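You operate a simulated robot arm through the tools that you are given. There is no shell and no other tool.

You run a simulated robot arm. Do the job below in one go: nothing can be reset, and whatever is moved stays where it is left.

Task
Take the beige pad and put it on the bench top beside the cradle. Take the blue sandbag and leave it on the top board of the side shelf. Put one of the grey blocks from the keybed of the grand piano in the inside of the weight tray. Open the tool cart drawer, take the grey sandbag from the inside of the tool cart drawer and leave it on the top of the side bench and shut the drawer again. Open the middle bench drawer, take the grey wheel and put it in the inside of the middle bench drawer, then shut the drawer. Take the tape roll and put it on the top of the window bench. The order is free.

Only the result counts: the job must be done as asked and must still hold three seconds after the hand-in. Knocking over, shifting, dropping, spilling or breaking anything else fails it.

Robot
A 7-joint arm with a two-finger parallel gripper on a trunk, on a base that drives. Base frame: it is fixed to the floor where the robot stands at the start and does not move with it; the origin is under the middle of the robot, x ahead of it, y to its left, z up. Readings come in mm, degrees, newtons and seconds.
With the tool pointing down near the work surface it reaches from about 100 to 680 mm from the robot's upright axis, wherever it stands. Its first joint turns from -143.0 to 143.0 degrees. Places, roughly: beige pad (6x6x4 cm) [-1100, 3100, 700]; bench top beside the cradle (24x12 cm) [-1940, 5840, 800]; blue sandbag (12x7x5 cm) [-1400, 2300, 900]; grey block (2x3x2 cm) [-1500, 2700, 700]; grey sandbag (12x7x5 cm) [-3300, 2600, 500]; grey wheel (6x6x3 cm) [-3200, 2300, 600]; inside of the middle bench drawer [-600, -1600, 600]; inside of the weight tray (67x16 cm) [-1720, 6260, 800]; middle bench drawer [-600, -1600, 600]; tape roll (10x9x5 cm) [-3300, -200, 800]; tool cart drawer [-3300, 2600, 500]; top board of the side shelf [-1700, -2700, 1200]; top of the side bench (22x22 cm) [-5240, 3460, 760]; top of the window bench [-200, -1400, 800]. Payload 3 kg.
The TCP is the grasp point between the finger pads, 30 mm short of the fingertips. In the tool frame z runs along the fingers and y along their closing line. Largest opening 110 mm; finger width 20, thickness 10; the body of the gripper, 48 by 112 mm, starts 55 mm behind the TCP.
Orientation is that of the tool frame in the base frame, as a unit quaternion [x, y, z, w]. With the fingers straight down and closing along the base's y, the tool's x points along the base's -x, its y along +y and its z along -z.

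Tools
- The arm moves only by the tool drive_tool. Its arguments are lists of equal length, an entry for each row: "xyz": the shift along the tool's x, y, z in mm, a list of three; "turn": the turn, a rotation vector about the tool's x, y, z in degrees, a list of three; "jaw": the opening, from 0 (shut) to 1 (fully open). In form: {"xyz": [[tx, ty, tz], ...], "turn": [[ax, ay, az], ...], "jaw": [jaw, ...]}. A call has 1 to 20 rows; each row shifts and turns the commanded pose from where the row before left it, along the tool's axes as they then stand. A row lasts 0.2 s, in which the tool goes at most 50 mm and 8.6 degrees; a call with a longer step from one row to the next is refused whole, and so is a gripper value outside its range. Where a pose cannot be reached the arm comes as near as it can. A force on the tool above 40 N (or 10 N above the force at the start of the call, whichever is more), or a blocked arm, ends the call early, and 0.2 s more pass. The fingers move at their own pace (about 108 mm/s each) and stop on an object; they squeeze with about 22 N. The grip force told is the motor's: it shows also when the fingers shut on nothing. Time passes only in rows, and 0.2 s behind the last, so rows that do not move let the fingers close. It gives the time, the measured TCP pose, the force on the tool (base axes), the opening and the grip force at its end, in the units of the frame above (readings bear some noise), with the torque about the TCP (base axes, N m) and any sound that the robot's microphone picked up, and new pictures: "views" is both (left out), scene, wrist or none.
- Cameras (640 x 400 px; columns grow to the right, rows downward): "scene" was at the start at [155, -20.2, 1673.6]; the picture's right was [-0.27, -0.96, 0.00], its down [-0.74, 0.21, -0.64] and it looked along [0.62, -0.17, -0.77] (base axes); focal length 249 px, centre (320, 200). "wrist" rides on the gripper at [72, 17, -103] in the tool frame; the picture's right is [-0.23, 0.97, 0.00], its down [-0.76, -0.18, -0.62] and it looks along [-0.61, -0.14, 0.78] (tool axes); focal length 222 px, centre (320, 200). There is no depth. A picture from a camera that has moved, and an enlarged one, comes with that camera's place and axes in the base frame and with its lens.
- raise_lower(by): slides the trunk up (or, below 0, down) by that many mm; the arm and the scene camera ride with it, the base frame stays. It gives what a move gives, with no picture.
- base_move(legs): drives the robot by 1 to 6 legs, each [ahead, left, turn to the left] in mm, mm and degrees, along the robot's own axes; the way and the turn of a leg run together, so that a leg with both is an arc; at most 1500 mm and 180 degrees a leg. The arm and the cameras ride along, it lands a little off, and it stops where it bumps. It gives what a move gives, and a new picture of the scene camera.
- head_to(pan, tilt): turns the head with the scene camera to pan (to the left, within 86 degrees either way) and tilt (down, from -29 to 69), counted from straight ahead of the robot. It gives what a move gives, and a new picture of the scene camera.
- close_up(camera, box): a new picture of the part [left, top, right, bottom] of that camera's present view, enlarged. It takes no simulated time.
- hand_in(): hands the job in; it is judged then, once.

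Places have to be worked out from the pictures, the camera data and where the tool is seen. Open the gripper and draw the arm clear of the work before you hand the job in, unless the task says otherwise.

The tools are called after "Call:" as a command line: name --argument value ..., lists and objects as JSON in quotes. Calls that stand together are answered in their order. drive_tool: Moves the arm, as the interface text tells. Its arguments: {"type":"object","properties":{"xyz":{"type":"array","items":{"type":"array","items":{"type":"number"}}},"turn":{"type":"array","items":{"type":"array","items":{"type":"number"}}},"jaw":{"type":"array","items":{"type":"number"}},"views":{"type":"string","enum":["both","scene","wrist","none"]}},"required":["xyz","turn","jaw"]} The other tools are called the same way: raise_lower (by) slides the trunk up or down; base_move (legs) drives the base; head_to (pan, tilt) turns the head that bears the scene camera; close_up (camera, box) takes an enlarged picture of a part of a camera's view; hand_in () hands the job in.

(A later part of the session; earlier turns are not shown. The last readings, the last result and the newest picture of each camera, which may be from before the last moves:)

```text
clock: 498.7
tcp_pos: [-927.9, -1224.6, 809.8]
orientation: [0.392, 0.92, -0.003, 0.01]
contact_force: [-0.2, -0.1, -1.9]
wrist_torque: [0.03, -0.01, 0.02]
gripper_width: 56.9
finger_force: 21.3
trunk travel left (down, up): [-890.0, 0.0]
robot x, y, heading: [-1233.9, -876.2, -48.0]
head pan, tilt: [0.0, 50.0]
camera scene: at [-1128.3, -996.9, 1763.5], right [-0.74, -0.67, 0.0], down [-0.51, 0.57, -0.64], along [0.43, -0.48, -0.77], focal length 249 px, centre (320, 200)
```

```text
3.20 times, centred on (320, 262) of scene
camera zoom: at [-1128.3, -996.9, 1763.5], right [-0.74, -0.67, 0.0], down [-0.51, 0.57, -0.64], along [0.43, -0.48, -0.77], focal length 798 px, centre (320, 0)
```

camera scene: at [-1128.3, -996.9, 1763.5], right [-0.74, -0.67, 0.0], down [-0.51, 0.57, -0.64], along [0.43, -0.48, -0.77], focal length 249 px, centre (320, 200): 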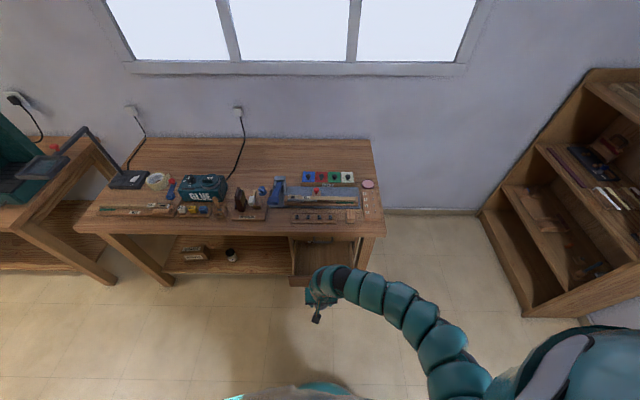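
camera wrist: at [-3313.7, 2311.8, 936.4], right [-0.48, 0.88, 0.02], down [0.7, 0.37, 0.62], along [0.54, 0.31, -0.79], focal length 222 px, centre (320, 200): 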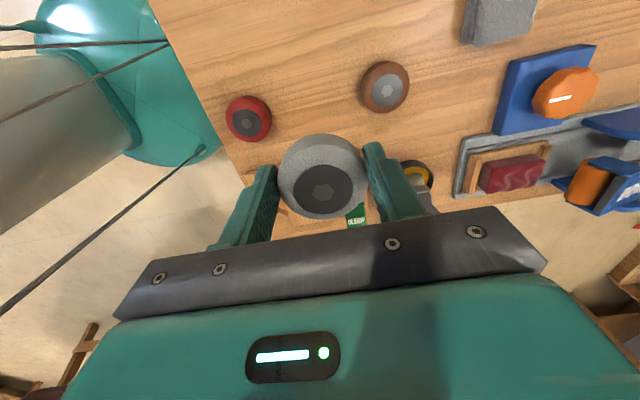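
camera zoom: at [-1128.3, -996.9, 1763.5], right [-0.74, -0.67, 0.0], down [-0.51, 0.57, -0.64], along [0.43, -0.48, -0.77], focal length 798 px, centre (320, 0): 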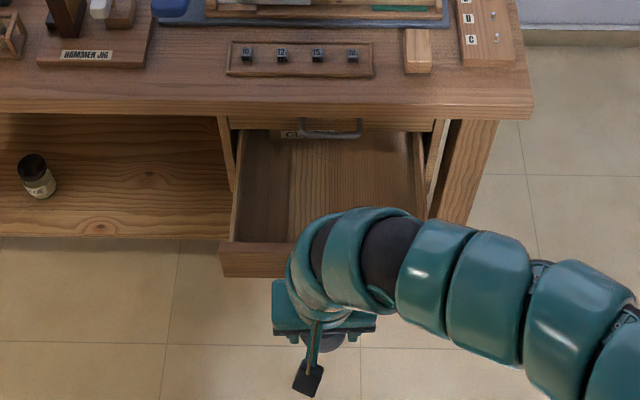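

Drawer interior spans e≈-1390…-1655. I move the wheel over the front half: base forward 120 mm, then the arm 105 mm.

Call:
base_move --legs '[[120, 0, 0]]'

Call:
drive_tool --xyz '[[-27, -2, 0], [-27, -2, 0], [-27, -2, 0], [-26, -1, 0]]' --turn '[[0, 0, 0], [0, 0, 0], [0, 0, 0], [0, 0, 0]]' --jaw '[0.3, 0.3, 0.3, 0.3]' --views "both"

```text
clock: 499.9
tcp_pos: [-844.2, -1314.8, 809.4]
orientation: [0.39, 0.921, -0.004, 0.01]
contact_force: [0.6, 0.3, -2.2]
wrist_torque: [0.03, 0.06, -0.03]
gripper_width: 56.8
finger_force: 22.1
trunk travel left (down, up): [-890.0, 0.0]
robot x, y, heading: [-1153.1, -969.2, -48.0]
head pan, tilt: [0.0, 50.0]
camera scene: at [-1043.5, -1088.1, 1763.3], right [-0.74, -0.67, 0.0], down [-0.51, 0.57, -0.64], along [0.43, -0.48, -0.77], focal length 249 px, centre (320, 200)
```

scene: 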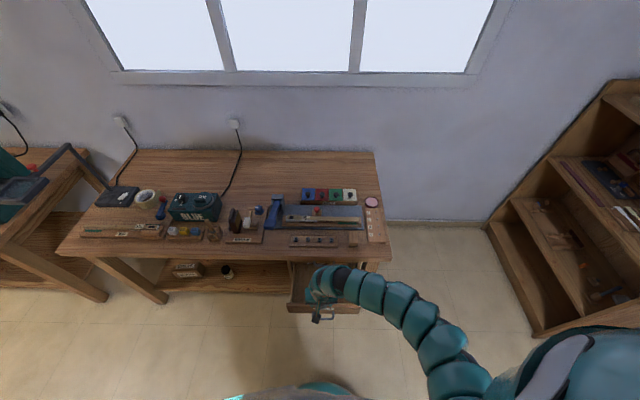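

```text
clock: 500.9
tcp_pos: [-775.8, -1395.1, 812.8]
orientation: [0.388, 0.922, -0.002, 0.01]
contact_force: [3.0, 2.8, 0.3]
wrist_torque: [-0.18, 0.21, -0.01]
gripper_width: 57.0
finger_force: 22.2
trunk travel left (down, up): [-890.0, 0.0]
robot x, y, heading: [-1151.6, -969.5, -47.8]
head pan, tilt: [0.0, 50.0]
camera scene: at [-1046.6, -1090.1, 1763.4], right [-0.74, -0.67, 0.0], down [-0.51, 0.57, -0.64], along [0.43, -0.47, -0.77], focal length 249 px, centre (320, 200)
camera wrist: at [-815.7, -1329.7, 915.0], right [0.85, 0.52, 0.01], down [0.4, -0.66, 0.64], along [0.34, -0.54, -0.77], focal length 222 px, centre (320, 200)
```

scene: 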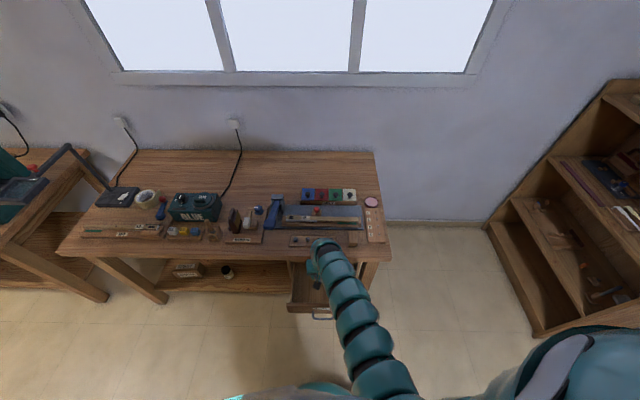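
wrist: 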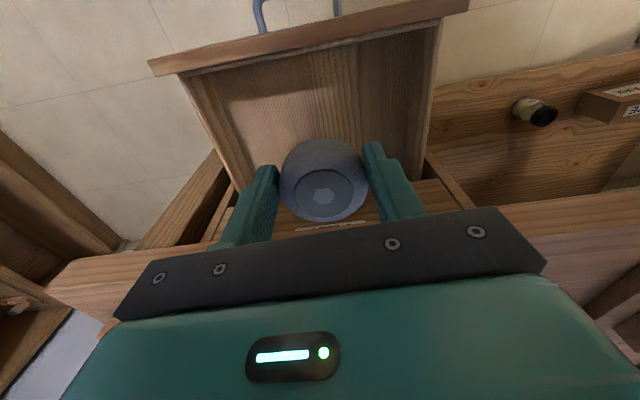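

The wheel hangs over the empty front of the BLOCKS drawer, clear of front wall and bench edge. I lower it in with the trunk.

Call:
raise_lower --by -180

Call:
drive_tool --xyz '[[0, 0, 5], [0, 0, 5], [0, 0, 5]]' --turn '[[0, 0, 0], [0, 0, 0], [0, 0, 0]]' --jaw '[0.3, 0.3, 0.3]' --views "wrist"

```text
clock: 502.9
tcp_pos: [-776.4, -1395.7, 634.3]
orientation: [0.39, 0.921, -0.003, 0.01]
contact_force: [0.5, 0.5, -1.1]
wrist_torque: [0.0, 0.01, 0.0]
gripper_width: 57.0
finger_force: 22.2
trunk travel left (down, up): [-710.0, 180.0]
robot x, y, heading: [-1150.4, -973.2, -47.9]
head pan, tilt: [0.0, 50.0]
```

```text
clock: 503.7
tcp_pos: [-776.3, -1396.3, 619.6]
orientation: [0.389, 0.921, -0.004, 0.009]
contact_force: [0.0, -0.8, -1.8]
wrist_torque: [0.03, -0.01, 0.02]
gripper_width: 57.1
finger_force: 22.1
trunk travel left (down, up): [-710.0, 180.0]
robot x, y, heading: [-1150.9, -974.0, -47.7]
head pan, tilt: [0.0, 50.0]
camera wrist: at [-815.3, -1329.7, 720.6], right [0.86, 0.51, 0.01], down [0.39, -0.66, 0.64], along [0.33, -0.55, -0.77], focal length 222 px, centre (320, 200)
```

wrist: 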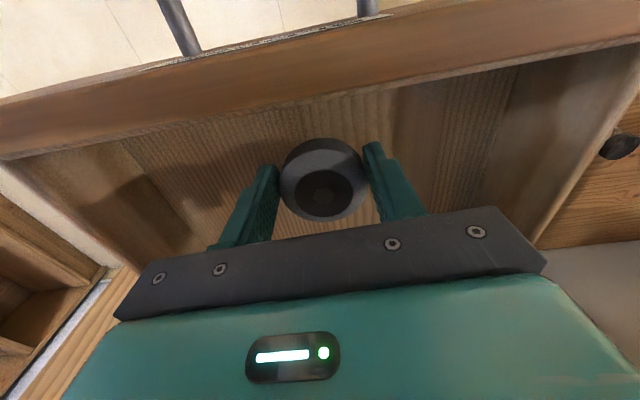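

Good. I keep stepping down until the wheel touches the drawer floor.

Call:
drive_tool --xyz '[[0, 0, 6], [0, 0, 6], [0, 0, 6], [0, 0, 6], [0, 0, 5], [0, 0, 5]]' --turn '[[0, 0, 0], [0, 0, 0], [0, 0, 0], [0, 0, 0], [0, 0, 0], [0, 0, 0]]' --jaw '[0.3, 0.3, 0.3, 0.3, 0.3, 0.3]' --views "wrist"

```text
clock: 505.1
tcp_pos: [-773.0, -1399.4, 590.6]
orientation: [0.39, 0.921, -0.006, 0.015]
contact_force: [-0.7, -2.0, 30.3]
wrist_torque: [-0.35, 0.74, 0.18]
gripper_width: 56.8
finger_force: 21.7
trunk travel left (down, up): [-710.0, 180.0]
robot x, y, heading: [-1148.4, -971.1, -48.0]
head pan, tilt: [0.0, 50.0]
stopped in row 6: the force on the tool passed its limit at 49 N (the readings are from after the stop); the commanded pose is now the measured one
camera wrist: at [-812.6, -1333.5, 690.9], right [0.86, 0.51, 0.01], down [0.39, -0.66, 0.65], along [0.34, -0.55, -0.76], focal length 222 px, centre (320, 200)
```

wrist: 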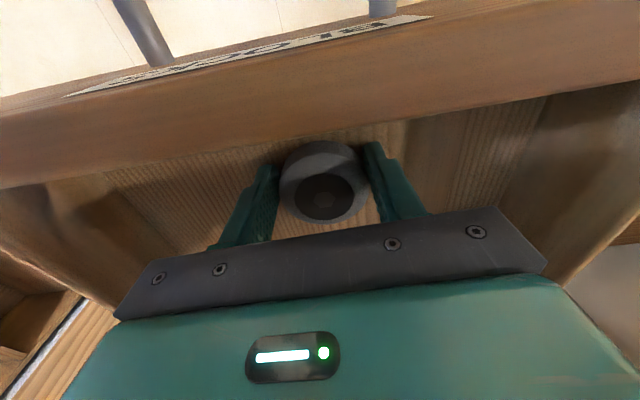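

The wheel is on the drawer floor. I open and lift straight out.

Call:
drive_tool --xyz '[[0, 0, -1], [0, 0, 0], [0, 0, 0], [0, 0, -15], [0, 0, -20]]' --turn '[[0, 0, 0], [0, 0, 0], [0, 0, 0], [0, 0, 0], [0, 0, 0]]' --jaw '[0.6, 0.66, 0.66, 0.66, 0.66]' --views "wrist"

Call:
raise_lower --by 180

Call:
drive_tool --xyz '[[0, 0, 0]]' --turn '[[0, 0, 0]]' --jaw '[0.66]' --views "both"

```text
clock: 506.3
tcp_pos: [-776.5, -1399.0, 623.3]
orientation: [0.391, 0.92, -0.004, 0.012]
contact_force: [-0.4, 0.5, -0.4]
wrist_torque: [0.02, -0.01, -0.01]
gripper_width: 72.8
finger_force: 0.1
trunk travel left (down, up): [-710.0, 180.0]
robot x, y, heading: [-1154.2, -968.2, -47.9]
head pan, tilt: [0.0, 50.0]
camera wrist: at [-815.4, -1333.3, 724.1], right [0.86, 0.51, 0.01], down [0.39, -0.66, 0.64], along [0.33, -0.55, -0.77], focal length 222 px, centre (320, 200)
```

wrist: 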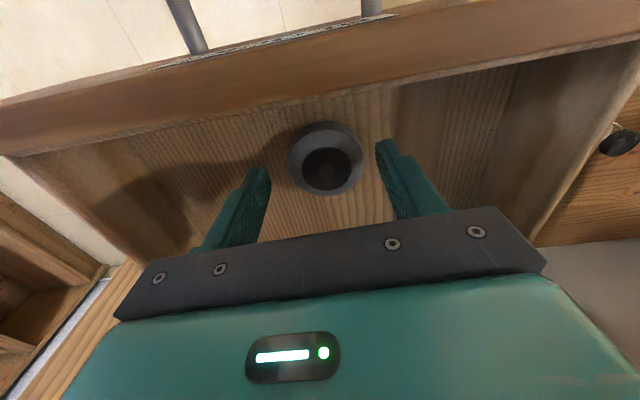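

```text
clock: 508.3
tcp_pos: [-774.6, -1399.0, 804.4]
orientation: [0.389, 0.921, -0.004, 0.013]
contact_force: [-0.8, -0.1, -0.4]
wrist_torque: [0.0, 0.0, 0.03]
gripper_width: 72.5
finger_force: 0.1
trunk travel left (down, up): [-890.0, 0.0]
robot x, y, heading: [-1145.7, -969.4, -47.7]
head pan, tilt: [0.0, 50.0]
```

```text
clock: 508.7
tcp_pos: [-774.0, -1398.9, 802.8]
orientation: [0.39, 0.921, -0.004, 0.012]
contact_force: [1.0, -0.4, 0.0]
wrist_torque: [-0.01, -0.03, -0.02]
gripper_width: 72.6
finger_force: 0.1
trunk travel left (down, up): [-890.0, 0.0]
robot x, y, heading: [-1151.8, -971.0, -47.9]
head pan, tilt: [0.0, 50.0]
camera scene: at [-1044.9, -1086.6, 1763.5], right [-0.74, -0.67, 0.0], down [-0.51, 0.57, -0.64], along [0.43, -0.48, -0.77], focal length 249 px, centre (320, 200)
camera wrist: at [-814.1, -1332.6, 904.8], right [0.86, 0.51, 0.01], down [0.39, -0.66, 0.64], along [0.34, -0.55, -0.77], focal length 222 px, centre (320, 200)
```

scene: 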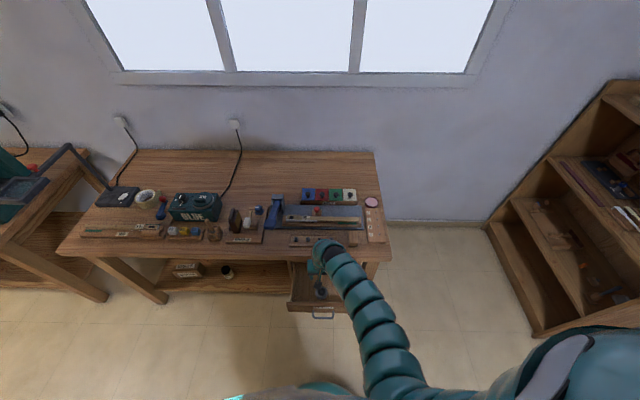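
wrist: 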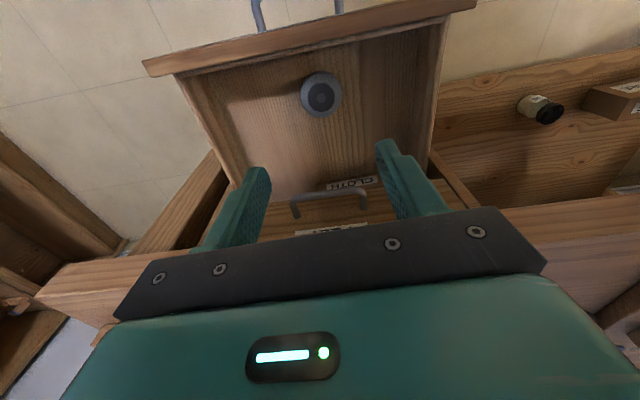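

The grey wheel lies in the BLOCKS drawer. To shut it beneath the bench overhang I'll push the panel with closed fingers, tool pitched forward. First I back away and pitch the tool.

Call:
base_move --legs '[[-300, 0, 0]]'

Call:
drive_tool --xyz '[[0, 0, 0], [0, 0, 0], [0, 0, 0], [0, 0, 0], [0, 0, 0], [0, 0, 0], [0, 0, 0], [0, 0, 0]]' --turn '[[0, -7.5, 0], [0, -7.5, 0], [0, -7.5, 0], [0, -7.5, 0], [0, -7.5, 0], [0, -7.5, 0], [0, -7.5, 0], [0, -7.5, 0]]' --jaw '[0, 0, 0, 0, 0, 0, 0, 0]' --views "none"

```text
clock: 510.8
tcp_pos: [-979.5, -1170.2, 804.0]
orientation: [0.388, 0.922, -0.004, 0.012]
contact_force: [0.1, -0.2, 0.1]
wrist_torque: [-0.01, -0.02, 0.02]
gripper_width: 72.5
finger_force: 0.1
trunk travel left (down, up): [-890.0, 0.0]
robot x, y, heading: [-1357.7, -743.2, -47.7]
head pan, tilt: [0.0, 50.0]
camera scene: at [-1251.6, -858.0, 1763.6], right [-0.74, -0.67, 0.0], down [-0.52, 0.57, -0.64], along [0.43, -0.48, -0.77], focal length 249 px, centre (320, 200)
```

scene: 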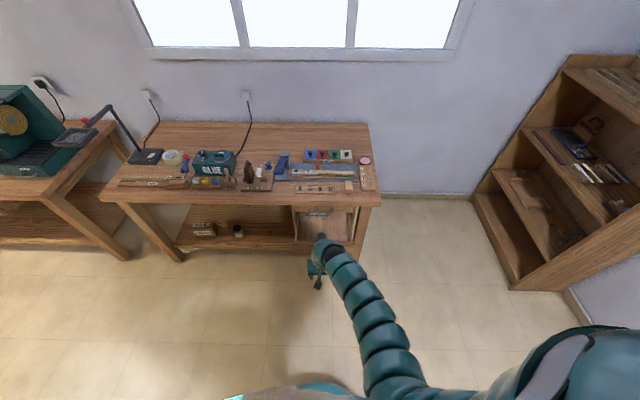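

```text
clock: 512.6
tcp_pos: [-980.4, -1170.4, 804.9]
orientation: [0.334, 0.791, -0.198, 0.472]
contact_force: [-1.4, -0.8, 0.6]
wrist_torque: [-0.02, 0.02, 0.0]
gripper_width: 0.1
finger_force: 22.6
trunk travel left (down, up): [-890.0, 0.0]
robot x, y, heading: [-1358.7, -744.1, -47.8]
head pan, tilt: [0.0, 50.0]
```

Pitched to about 28° below horizontal. I lower so the tip is at z≈612—above the handle bar, below the panel's top—and check with the camera.

Call:
raise_lower --by -179

Call:
base_move --legs '[[120, 0, 0]]'

Call:
drive_tool --xyz '[[0, 0, 0]]' --turn '[[0, 0, 0]]' --jaw '[0]' --views "both"

Call:
close_up --camera "scene" --box '[240, 180, 420, 292]'

```text
clock: 514.6
tcp_pos: [-979.1, -1170.7, 625.6]
orientation: [0.335, 0.792, -0.198, 0.471]
contact_force: [0.5, -0.2, 0.1]
wrist_torque: [0.01, 0.02, -0.02]
gripper_width: 0.1
finger_force: 22.2
trunk travel left (down, up): [-711.0, 179.0]
robot x, y, heading: [-1356.7, -741.8, -47.6]
head pan, tilt: [0.0, 50.0]
```

```text
clock: 515.9
tcp_pos: [-896.8, -1256.9, 623.3]
orientation: [0.332, 0.793, -0.196, 0.472]
contact_force: [0.1, -1.1, -0.6]
wrist_torque: [0.02, 0.0, 0.01]
gripper_width: 0.0
finger_force: 22.3
trunk travel left (down, up): [-711.0, 179.0]
robot x, y, heading: [-1273.8, -828.4, -47.7]
head pan, tilt: [0.0, 50.0]
camera scene: at [-1168.2, -948.4, 1584.3], right [-0.74, -0.68, 0.0], down [-0.52, 0.57, -0.64], along [0.43, -0.47, -0.77], focal length 249 px, centre (320, 200)
```

scene: 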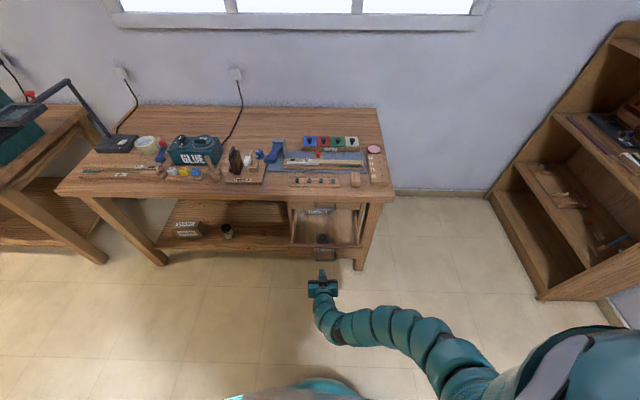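

```text
clock: 516.2
tcp_pos: [-897.2, -1257.4, 624.6]
orientation: [0.333, 0.792, -0.197, 0.472]
contact_force: [0.2, 0.0, 1.1]
wrist_torque: [0.04, -0.01, 0.03]
gripper_width: 0.0
finger_force: 22.2
trunk travel left (down, up): [-711.0, 179.0]
robot x, y, heading: [-1278.9, -833.5, -47.3]
head pan, tilt: [0.0, 50.0]
camera scene: at [-1169.0, -947.5, 1584.4], right [-0.74, -0.68, 0.0], down [-0.52, 0.56, -0.64], along [0.43, -0.47, -0.77], focal length 249 px, centre (320, 200)
camera wrist: at [-972.0, -1155.6, 609.9], right [0.77, 0.61, 0.2], down [-0.26, 0.01, 0.97], along [0.58, -0.8, 0.16], focal length 222 px, centre (320, 200)
```

scene: 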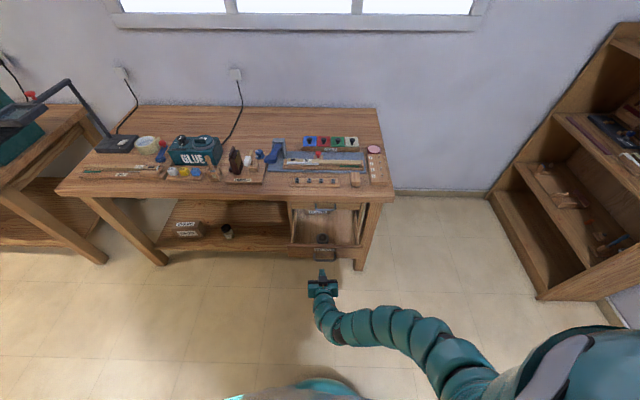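
wrist: 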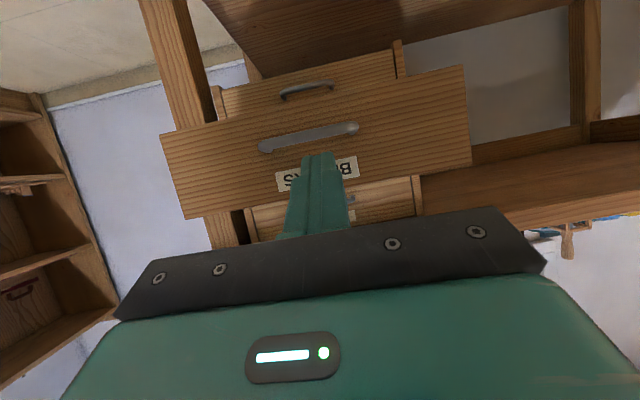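

```text
3.56 times, centred on (330, 236) of scene
camera zoom: at [-1169.0, -947.5, 1584.4], right [-0.74, -0.68, 0.0], down [-0.52, 0.56, -0.64], along [0.43, -0.47, -0.77], focal length 887 px, centre (284, 72)
```

zoom: 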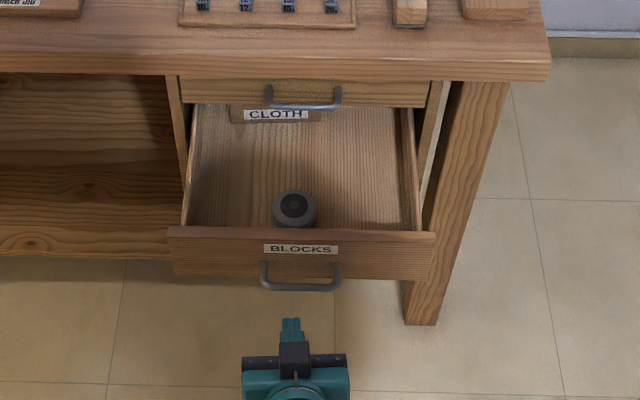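

The tip points just above the handle at the panel, as planned. I drive forward to push the drawer in.

Call:
base_move --legs '[[150, 0, 0]]'

Call:
drive_tool --xyz '[[0, 0, 0]]' --turn '[[0, 0, 0]]' --jaw '[0]' --views "wrist"

```text
clock: 517.6
tcp_pos: [-796.9, -1367.4, 624.3]
orientation: [0.333, 0.793, -0.196, 0.471]
contact_force: [0.8, 0.1, 0.2]
wrist_torque: [-0.02, 0.02, 0.01]
gripper_width: 0.0
finger_force: 21.9
trunk travel left (down, up): [-711.0, 179.0]
robot x, y, heading: [-1174.3, -938.4, -47.6]
head pan, tilt: [0.0, 50.0]
camera scene: at [-1068.3, -1057.5, 1584.3], right [-0.74, -0.68, 0.0], down [-0.52, 0.57, -0.64], along [0.43, -0.47, -0.77], focal length 249 px, centre (320, 200)
```

scene: 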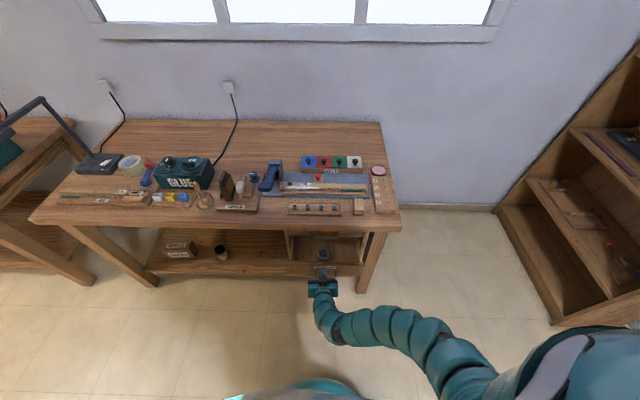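

```text
clock: 518.0
tcp_pos: [-797.3, -1366.6, 625.0]
orientation: [0.333, 0.792, -0.197, 0.472]
contact_force: [-0.3, 0.4, -0.3]
wrist_torque: [0.01, 0.01, 0.0]
gripper_width: 0.0
finger_force: 21.7
trunk travel left (down, up): [-711.0, 179.0]
robot x, y, heading: [-1174.5, -940.6, -47.6]
head pan, tilt: [0.0, 50.0]
camera wrist: at [-872.0, -1265.0, 609.9], right [0.77, 0.6, 0.2], down [-0.26, 0.01, 0.97], along [0.58, -0.8, 0.16], focal length 222 px, centre (320, 200)
```

wrist: 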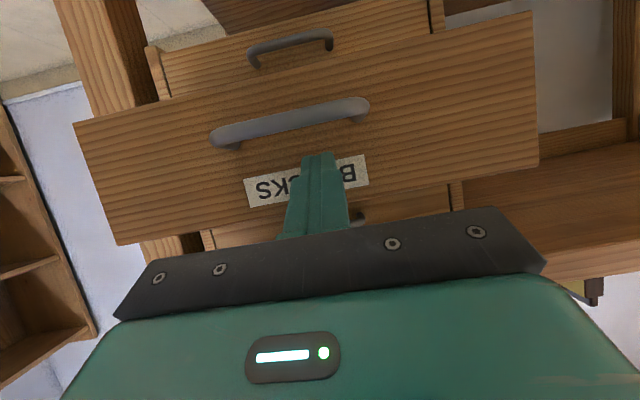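

The drawer glides in with hardly any force. I continue.

Call:
base_move --legs '[[115, 0, 0]]'

Call:
drive_tool --xyz '[[-4.2, 0, 7], [-4.2, 0, 7], [-3, 0, 5], [-3, 0, 5], [-3, 0, 5]]' --turn '[[0, 0, 0], [0, 0, 0], [0, 0, 0], [0, 0, 0], [0, 0, 0]]' --jaw '[0, 0, 0, 0, 0]' --views "both"

```text
clock: 519.2
tcp_pos: [-718.5, -1454.0, 625.4]
orientation: [0.333, 0.792, -0.197, 0.471]
contact_force: [0.4, -0.8, -0.7]
wrist_torque: [-0.02, 0.02, 0.0]
gripper_width: 0.0
finger_force: 21.9
trunk travel left (down, up): [-711.0, 179.0]
robot x, y, heading: [-1098.4, -1027.9, -47.7]
head pan, tilt: [0.0, 50.0]
camera scene: at [-989.8, -1143.6, 1584.3], right [-0.74, -0.67, 0.0], down [-0.52, 0.57, -0.64], along [0.43, -0.47, -0.77], focal length 249 px, centre (320, 200)
```

scene: 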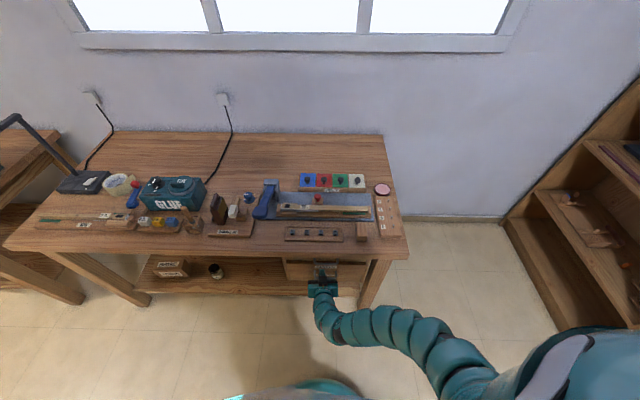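

```text
clock: 520.2
tcp_pos: [-705.1, -1464.9, 623.1]
orientation: [0.335, 0.795, -0.194, 0.467]
contact_force: [-8.3, 8.7, 3.7]
wrist_torque: [-0.01, -0.04, -0.03]
gripper_width: 0.0
finger_force: 22.0
trunk travel left (down, up): [-711.0, 179.0]
robot x, y, heading: [-1098.3, -1024.7, -47.7]
head pan, tilt: [0.0, 50.0]
stopped in row 4: the force on the tool passed its limit at 47 N (the readings are from after the stop); the commanded pose is now the measured one
camera scene: at [-992.5, -1141.0, 1584.8], right [-0.74, -0.67, 0.0], down [-0.52, 0.57, -0.64], along [0.43, -0.48, -0.77], focal length 249 px, centre (320, 200)
camera wrist: at [-779.9, -1362.9, 609.5], right [0.77, 0.6, 0.2], down [-0.25, 0.0, 0.97], along [0.58, -0.8, 0.15], focal length 222 px, centre (320, 200)
```

scene: 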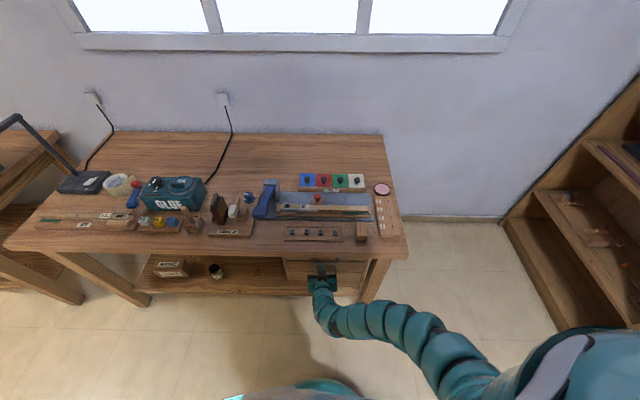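
wrist: 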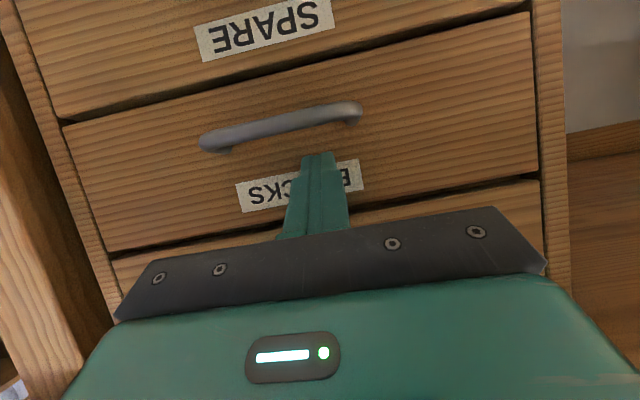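

The push met its stop and the BLOCKS panel looks flush with its neighbours. I back away and verify.

Call:
base_move --legs '[[-350, 0, 0]]'

Call:
close_up --camera "scene" --box '[240, 140, 420, 252]'

Call:
drive_tool --xyz '[[0, 0, 0]]' --turn '[[0, 0, 0]]' --jaw '[0]' --views "wrist"

```text
clock: 522.5
tcp_pos: [-943.0, -1200.7, 623.5]
orientation: [0.331, 0.796, -0.193, 0.469]
contact_force: [-0.3, 0.4, 0.6]
wrist_torque: [0.0, 0.04, 0.0]
gripper_width: 0.1
finger_force: 22.2
trunk travel left (down, up): [-711.0, 179.0]
robot x, y, heading: [-1339.2, -761.3, -47.1]
head pan, tilt: [0.0, 50.0]
camera scene: at [-1234.2, -876.5, 1584.6], right [-0.73, -0.68, 0.0], down [-0.52, 0.56, -0.64], along [0.44, -0.47, -0.77], focal length 249 px, centre (320, 200)
```

scene: 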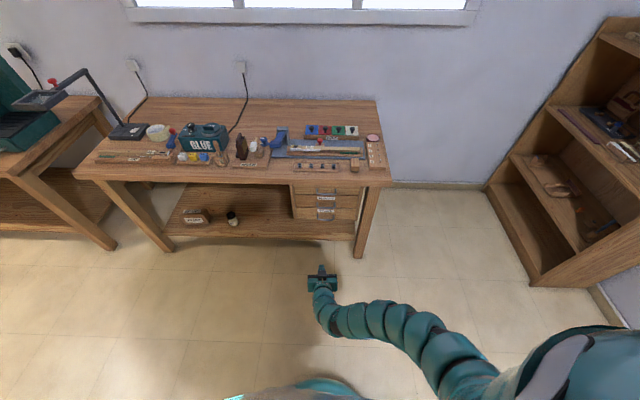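

```text
3.56 times, centred on (330, 196) of scene
camera zoom: at [-1234.2, -876.5, 1584.6], right [-0.73, -0.68, 0.0], down [-0.52, 0.56, -0.64], along [0.44, -0.47, -0.77], focal length 887 px, centre (284, 214)
```

zoom: 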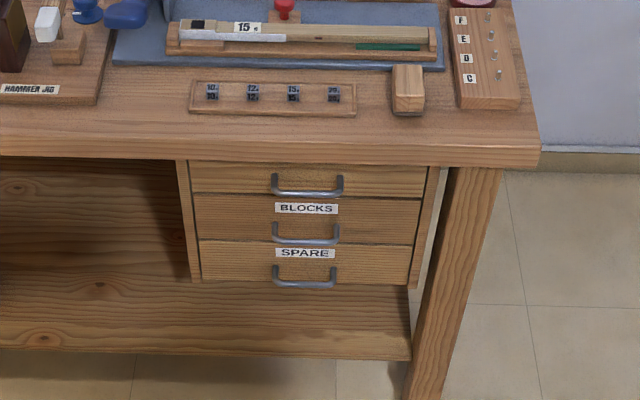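

```text
clock: 522.9
tcp_pos: [-942.8, -1199.1, 622.8]
orientation: [0.332, 0.795, -0.193, 0.469]
contact_force: [-0.2, 0.2, -0.2]
wrist_torque: [-0.04, 0.0, 0.01]
gripper_width: 0.0
finger_force: 22.2
trunk travel left (down, up): [-711.0, 179.0]
robot x, y, heading: [-1341.4, -762.4, -47.0]
head pan, tilt: [0.0, 50.0]
camera wrist: at [-1019.0, -1097.8, 609.5], right [0.77, 0.61, 0.2], down [-0.25, 0.0, 0.97], along [0.59, -0.79, 0.15], focal length 222 px, centre (320, 200)
```

wrist: 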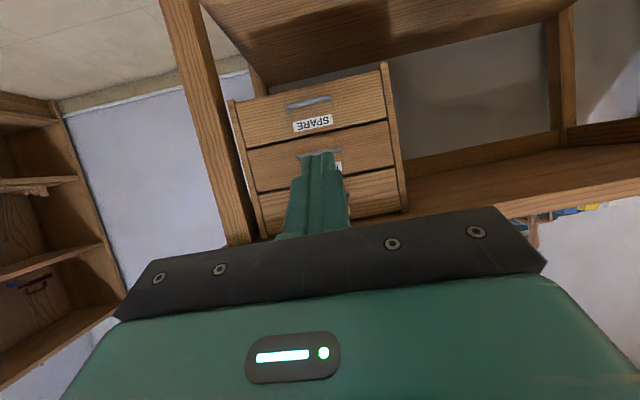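

All three drawers are flush; BLOCKS is shut with the wheel inside. I return the tool to vertical and fold for the trip to the piano keybed.

Call:
drive_tool --xyz '[[14.5, 0, -26], [14.5, 0, -26], [0, 0, 0], [0, 0, 0], [0, 0, 0], [0, 0, 0], [0, 0, 0], [0, 0, 0], [0, 0, 0], [0, 0, 0]]' --turn '[[0, 0, 0], [0, 0, 0], [0.15, 7.63, 0.19], [0.15, 7.63, 0.19], [0.15, 7.63, 0.19], [0.15, 7.63, 0.19], [0.15, 7.63, 0.19], [0.15, 7.63, 0.19], [0.15, 7.63, 0.19], [0.15, 7.63, 0.19]]' --jaw '[0.3, 0.6, 0.6, 0.6, 0.6, 0.6, 0.6, 0.6, 0.6, 0.6]' --views "none"

Call:
raise_lower --by 179

Call:
drive_tool --xyz '[[25, 0, 0], [25, 0, 0], [25, 0, 0], [25, 0, 0]]' --turn '[[0, 0, 0], [0, 0, 0], [0, 0, 0], [0, 0, 0]]' --jaw '[0.6, 0.6, 0.6, 0.6]' --views "none"

```text
clock: 525.3
tcp_pos: [-1039.1, -1247.4, 618.2]
orientation: [0.397, 0.912, -0.089, -0.045]
contact_force: [-0.3, 0.0, 0.2]
wrist_torque: [-0.03, 0.02, 0.02]
gripper_width: 65.9
finger_force: 0.1
out of reach, approached as far as the arm can: row 2, 3
trunk travel left (down, up): [-711.0, 179.0]
robot x, y, heading: [-1336.4, -766.3, -46.9]
head pan, tilt: [0.0, 50.0]
stopped in row 10: the arm was blocked; the commanded pose is now the measured one
```

```text
clock: 527.3
tcp_pos: [-1039.5, -1248.1, 797.5]
orientation: [0.396, 0.913, -0.087, -0.045]
contact_force: [-0.1, 0.7, -0.3]
wrist_torque: [0.01, -0.02, 0.03]
gripper_width: 65.8
finger_force: 0.1
trunk travel left (down, up): [-890.0, 0.0]
robot x, y, heading: [-1341.1, -765.2, -47.0]
head pan, tilt: [0.0, 50.0]
```

```text
clock: 528.5
tcp_pos: [-1101.8, -1251.8, 802.0]
orientation: [0.459, 0.879, -0.118, -0.042]
contact_force: [0.8, 1.6, 0.5]
wrist_torque: [0.0, 0.02, -0.02]
gripper_width: 66.0
finger_force: 0.0
out of reach, approached as far as the arm can: row 1, 2
trunk travel left (down, up): [-890.0, 0.0]
robot x, y, heading: [-1344.9, -763.8, -46.9]
head pan, tilt: [0.0, 50.0]
stopped in row 4: the arm was blocked; the commanded pose is now the measured one
```

The arm got into an awkward, blocked posture. I move the tool outward and back to centre while restoring the vertical orientation.

Call:
drive_tool --xyz '[[-8, 30, -15], [-8, 30, -15], [-8, 30, -15], [-8, 30, -15], [-8, 30, -10]]' --turn '[[-2.94, 0.2, -1.68], [-2.94, 0.2, -1.68], [-2.94, 0.2, -1.68], [-2.94, 0.2, -1.68], [-2.94, 0.2, -1.68]]' --jaw '[0.6, 0.6, 0.6, 0.6, 0.6]' --views "scene"

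```text
clock: 529.7
tcp_pos: [-954.1, -1184.2, 849.7]
orientation: [0.396, 0.918, 0.002, 0.001]
contact_force: [0.6, 0.7, -0.1]
wrist_torque: [0.02, 0.01, 0.0]
gripper_width: 65.8
finger_force: 0.2
trunk travel left (down, up): [-890.0, 0.0]
robot x, y, heading: [-1340.8, -765.4, -46.9]
head pan, tilt: [0.0, 50.0]
camera scene: at [-1232.3, -875.7, 1763.5], right [-0.73, -0.68, 0.0], down [-0.52, 0.56, -0.64], along [0.44, -0.47, -0.77], focal length 249 px, centre (320, 200)
```

scene: 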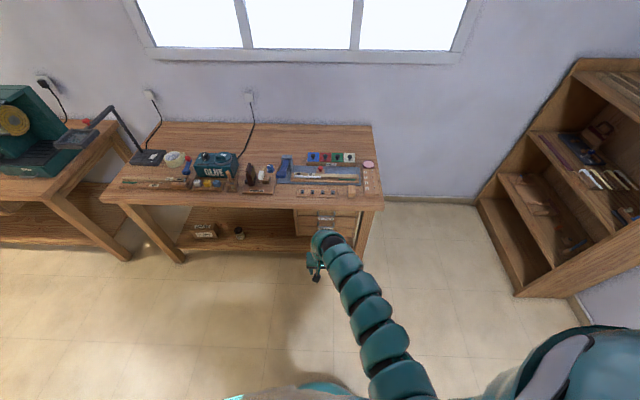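

Recovered: tool vertical and centred. I fold in the usual way.

Call:
drive_tool --xyz '[[10, 0, 15], [25, 0, 10], [25, 0, 10], [25, 0, 10], [25, 0, 0]]' --turn '[[0, 0, 0], [0, 0, 0], [0, 0, 0], [0, 0, 0], [0, 0, 0]]' --jaw '[0.6, 0.6, 0.6, 0.6, 0.6]' --views "none"

```text
clock: 530.9
tcp_pos: [-1030.6, -1105.2, 805.0]
orientation: [0.397, 0.918, 0.004, 0.002]
contact_force: [-0.2, 0.4, -0.5]
wrist_torque: [0.06, -0.01, -0.03]
gripper_width: 66.1
finger_force: 0.1
trunk travel left (down, up): [-890.0, 0.0]
robot x, y, heading: [-1343.1, -762.3, -46.7]
head pan, tilt: [0.0, 50.0]
```

I drive the known route back toward the piano's keyboard side, checking position before going between keybed and trolley.

Call:
base_move --legs '[[-107, 779, 0], [-863, 470, 0], [-769, -306, 0], [-1102, 281, 0], [-445, 210, 0]]'

Call:
head_to --pan 60 --tilt 45

```text
clock: 551.4
tcp_pos: [-2187.5, 2232.4, 804.3]
orientation: [0.386, 0.922, 0.003, 0.003]
contact_force: [-0.5, 1.3, -0.5]
wrist_torque: [-0.01, 0.0, 0.0]
gripper_width: 66.1
finger_force: 0.1
trunk travel left (down, up): [-890.0, 0.0]
robot x, y, heading: [-2506.2, 2567.8, -45.6]
head pan, tilt: [0.0, 50.0]
camera scene: at [-2395.5, 2456.6, 1763.6], right [-0.71, -0.7, 0.0], down [-0.54, 0.55, -0.64], along [0.45, -0.46, -0.77], focal length 249 px, centre (320, 200)
```

scene: 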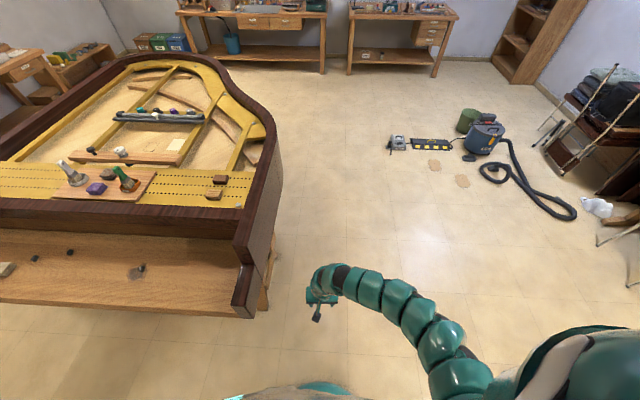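

```text
clock: 552.7
tcp_pos: [-2186.9, 2232.6, 805.0]
orientation: [0.386, 0.922, 0.005, 0.001]
contact_force: [-1.1, 0.9, -0.3]
wrist_torque: [0.01, -0.02, 0.02]
gripper_width: 66.1
finger_force: 0.0
trunk travel left (down, up): [-890.0, 0.0]
robot x, y, heading: [-2505.1, 2568.6, -45.4]
head pan, tilt: [60.0, 45.0]
camera scene: at [-2370.4, 2531.0, 1770.4], right [0.25, -0.97, 0.0], down [-0.69, -0.18, -0.71], along [0.69, 0.18, -0.71], focal length 249 px, centre (320, 200)
```

scene: 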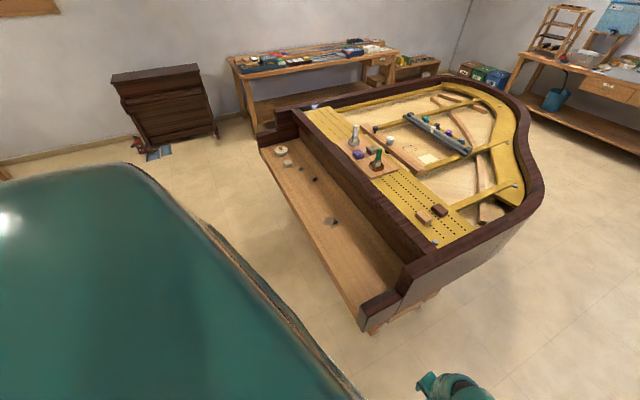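

I'm at the keyboard end. I zoom in on the keybed to locate the beige pad and grey blocks.

Call:
close_up --camera "scene" --box '[250, 130, 410, 230]'

```text
4.00 times, centred on (330, 180) of scene
camera zoom: at [-2370.4, 2531.0, 1770.4], right [0.25, -0.97, 0.0], down [-0.69, -0.18, -0.71], along [0.69, 0.18, -0.71], focal length 998 px, centre (280, 280)
```

zoom: 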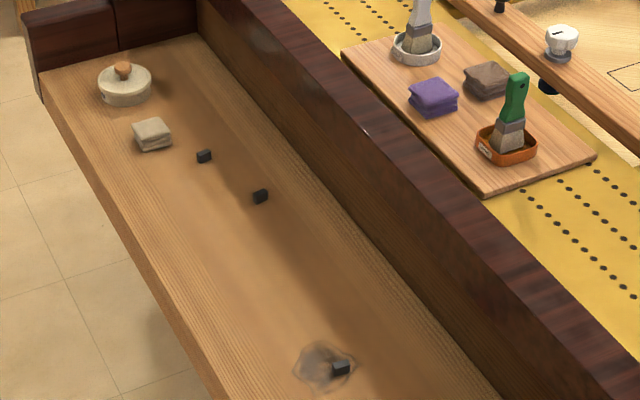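

Blocks at (m,u) ≈ (684,2983), (1061,2918), (1200,2956); beige pad ≈ (1299,3011). I square up, step back 45 mm and slide left along the keybed to the pad.

Call:
base_move --legs '[[0, 0, -2.6], [-45, 700, 0], [0, 740, 0]]'

Call:
head_to --pan 0 --tilt 50

Call:
close_up --camera "scene" --box '[220, 160, 420, 285]'

```text
clock: 555.2
tcp_pos: [-2012.2, 2411.3, 805.0]
orientation: [0.411, 0.912, -0.005, -0.004]
contact_force: [-15.7, -13.3, 9.3]
wrist_torque: [0.04, -0.2, -0.17]
gripper_width: 54.7
finger_force: 0.1
trunk travel left (down, up): [-890.0, 0.0]
robot x, y, heading: [-2308.4, 2762.4, -48.4]
head pan, tilt: [60.0, 45.0]
stopped in leg 2: the force on the tool passed its limit at 62 N (the readings are from after the stop); the commanded pose is now the measured one
camera scene: at [-2176.6, 2726.0, 1770.4], right [0.2, -0.98, 0.0], down [-0.69, -0.15, -0.71], along [0.69, 0.14, -0.71], focal length 249 px, centre (320, 200)
```

scene: 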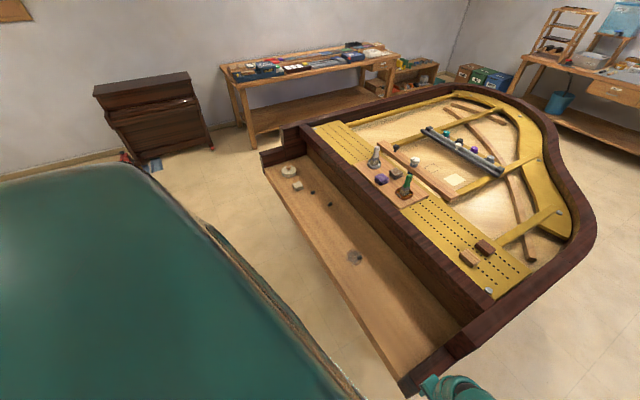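

```text
clock: 556.5
tcp_pos: [-2013.0, 2410.3, 803.9]
orientation: [0.408, 0.913, -0.002, -0.002]
contact_force: [-18.4, -15.3, -2.1]
wrist_torque: [-0.26, 0.28, -0.17]
gripper_width: 54.0
finger_force: 0.1
trunk travel left (down, up): [-890.0, 0.0]
robot x, y, heading: [-2310.4, 2766.1, -48.3]
head pan, tilt: [0.0, 50.0]
camera scene: at [-2207.8, 2646.4, 1763.4], right [-0.75, -0.67, 0.0], down [-0.51, 0.57, -0.64], along [0.43, -0.48, -0.77], focal length 249 px, centre (320, 200)
```

scene: 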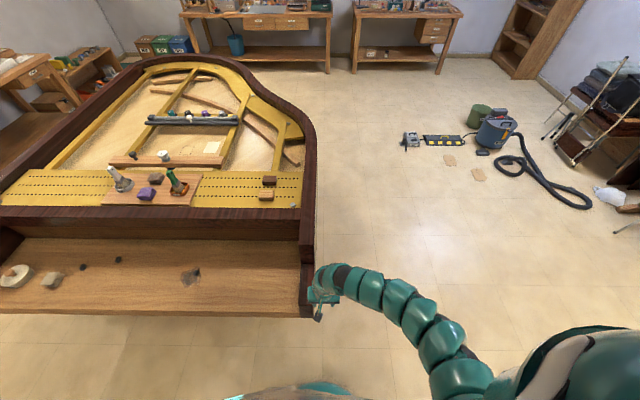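

```text
3.20 times, centred on (320, 222) of scene
camera zoom: at [-2207.8, 2646.4, 1763.4], right [-0.75, -0.67, 0.0], down [-0.51, 0.57, -0.64], along [0.43, -0.48, -0.77], focal length 798 px, centre (320, 128)
```

zoom: 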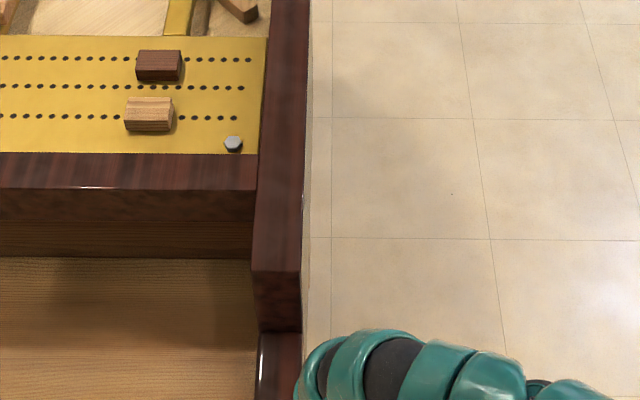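

The open finger brushed the cheek block at the keybed's end. I back off at once to the right, and will pass it with the arm pointing along the keybed instead.

Call:
base_move --legs '[[0, -280, 0]]'

Call:
close_up --camera "scene" --box '[0, 160, 260, 320]'

```text
clock: 558.5
tcp_pos: [-2221.4, 2225.5, 804.6]
orientation: [0.41, 0.912, -0.002, -0.002]
contact_force: [0.5, -0.3, 0.4]
wrist_torque: [0.01, 0.01, 0.0]
gripper_width: 65.9
finger_force: 0.1
trunk travel left (down, up): [-890.0, 0.0]
robot x, y, heading: [-2518.5, 2579.5, -48.6]
head pan, tilt: [0.0, 50.0]
camera scene: at [-2414.7, 2462.7, 1763.5], right [-0.75, -0.66, 0.0], down [-0.51, 0.57, -0.64], along [0.43, -0.48, -0.77], focal length 249 px, centre (320, 200)
```

scene: 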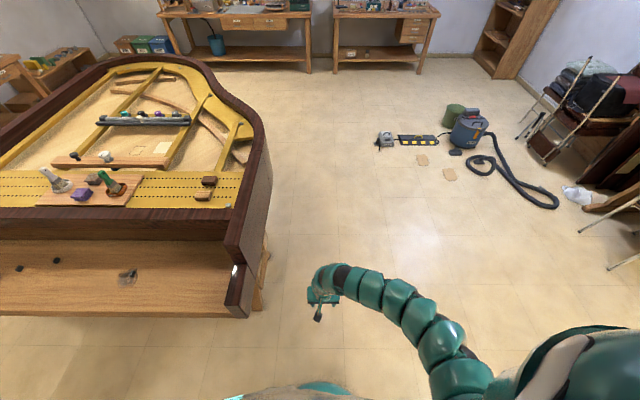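

```text
2.46 times, centred on (130, 240) of scene
camera zoom: at [-2414.7, 2462.7, 1763.5], right [-0.75, -0.66, 0.0], down [-0.51, 0.57, -0.64], along [0.43, -0.48, -0.77], focal length 614 px, centre (788, 102)
```

zoom: 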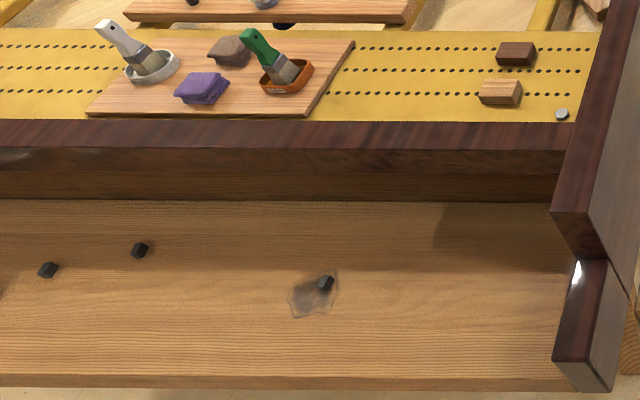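

Items are all undisturbed. I step back, turn the arm to point along the keybed, drive past the cheek block, then turn back to face the keys.

Call:
base_move --legs '[[-60, 0, 0], [0, 0, 90.6], [905, -100, 0]]'

Call:
base_move --legs '[[0, 0, -90]]'

Call:
head_to --pan 20 --tilt 45

```text
clock: 567.7
tcp_pos: [-1459.7, 3456.1, 805.5]
orientation: [-0.352, 0.936, -0.001, 0.0]
contact_force: [-1.0, 0.2, -0.6]
wrist_torque: [-0.03, 0.02, -0.01]
gripper_width: 65.9
finger_force: 0.1
trunk travel left (down, up): [-890.0, 0.0]
robot x, y, heading: [-1814.3, 3161.2, 41.3]
head pan, tilt: [0.0, 50.0]
camera scene: at [-1696.5, 3265.5, 1763.4], right [0.66, -0.75, 0.0], down [-0.58, -0.5, -0.64], along [0.48, 0.42, -0.77], focal length 249 px, centre (320, 200)
```

scene: 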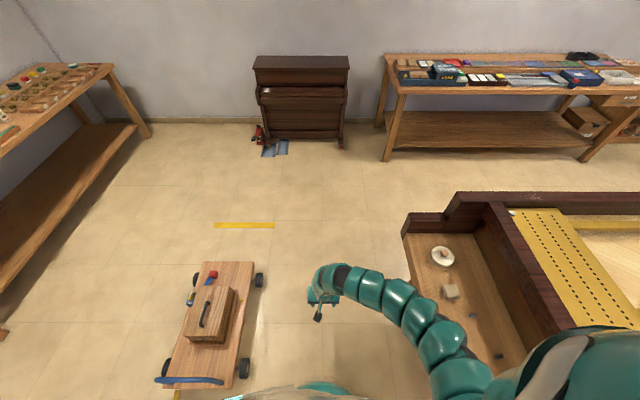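

```text
clock: 572.0
tcp_pos: [-1529.4, 2797.5, 803.3]
orientation: [0.424, 0.906, -0.001, -0.002]
contact_force: [0.2, 0.6, -0.9]
wrist_torque: [-0.02, -0.02, 0.0]
gripper_width: 66.0
finger_force: 0.0
trunk travel left (down, up): [-890.0, 0.0]
robot x, y, heading: [-1818.3, 3158.1, -50.2]
head pan, tilt: [0.0, 50.0]
camera scene: at [-1715.0, 3040.9, 1763.5], right [-0.77, -0.64, 0.0], down [-0.49, 0.59, -0.64], along [0.41, -0.49, -0.77], focal length 249 px, centre (320, 200)
```

scene: 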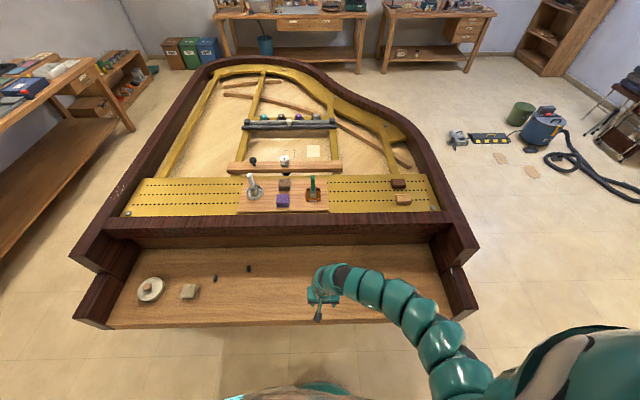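

```text
clock: 572.8
tcp_pos: [-1528.7, 2798.4, 805.1]
orientation: [0.425, 0.905, -0.002, -0.002]
contact_force: [-0.1, -0.1, 0.1]
wrist_torque: [-0.03, 0.0, -0.01]
gripper_width: 66.1
finger_force: 0.1
trunk travel left (down, up): [-890.0, 0.0]
robot x, y, heading: [-1815.7, 3159.1, -50.0]
head pan, tilt: [20.0, 45.0]
camera scene: at [-1693.9, 3059.0, 1770.4], right [-0.5, -0.86, 0.0], down [-0.61, 0.36, -0.71], along [0.61, -0.36, -0.71], focal length 249 px, centre (320, 200)
```

scene: 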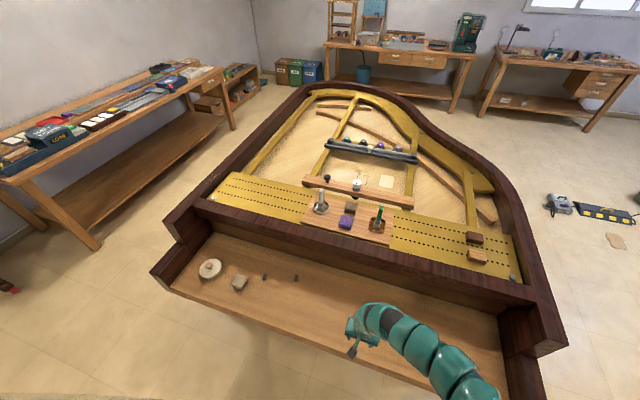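

I'm positioned at the keybed with one grey block close by (m≈684). I move the tool over it for a wrist view.

Call:
drive_tool --xyz '[[-25, -13, 0], [-25, -13, 0], [-25, -13, 0], [-20, -13, 0]]' --turn '[[0, 0, 0], [0, 0, 0], [0, 0, 0], [0, 0, 0]]' --jaw '[0.6, 0.6, 0.6, 0.6]' --views "both"

```text
clock: 573.8
tcp_pos: [-1508.3, 2689.2, 803.1]
orientation: [0.425, 0.905, -0.003, -0.002]
contact_force: [0.5, 1.0, -0.3]
wrist_torque: [-0.02, -0.03, 0.01]
gripper_width: 66.0
finger_force: 0.1
trunk travel left (down, up): [-890.0, 0.0]
robot x, y, heading: [-1819.7, 3162.9, -50.5]
head pan, tilt: [20.0, 45.0]
camera scene: at [-1692.4, 3060.3, 1770.4], right [-0.5, -0.86, 0.0], down [-0.61, 0.36, -0.71], along [0.61, -0.36, -0.71], focal length 249 px, centre (320, 200)
camera wrist: at [-1539.4, 2757.8, 907.1], right [0.89, 0.45, -0.01], down [0.35, -0.7, 0.62], along [0.27, -0.56, -0.78], focal length 222 px, centre (320, 200)
```

scene: 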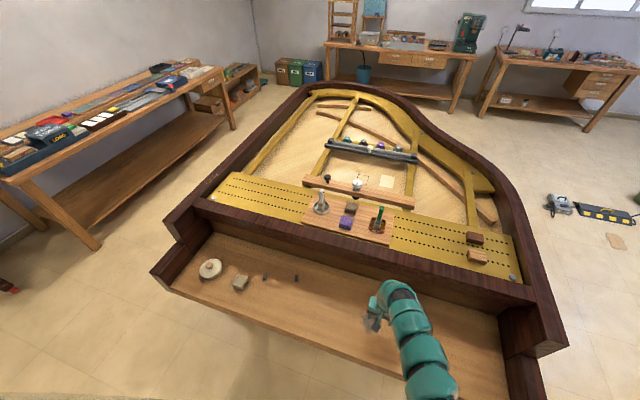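
wrist: 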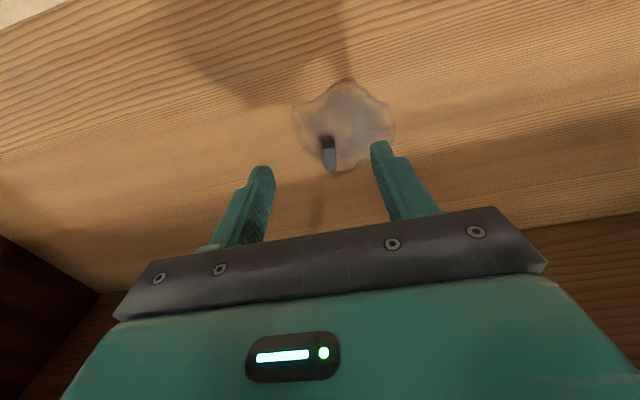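

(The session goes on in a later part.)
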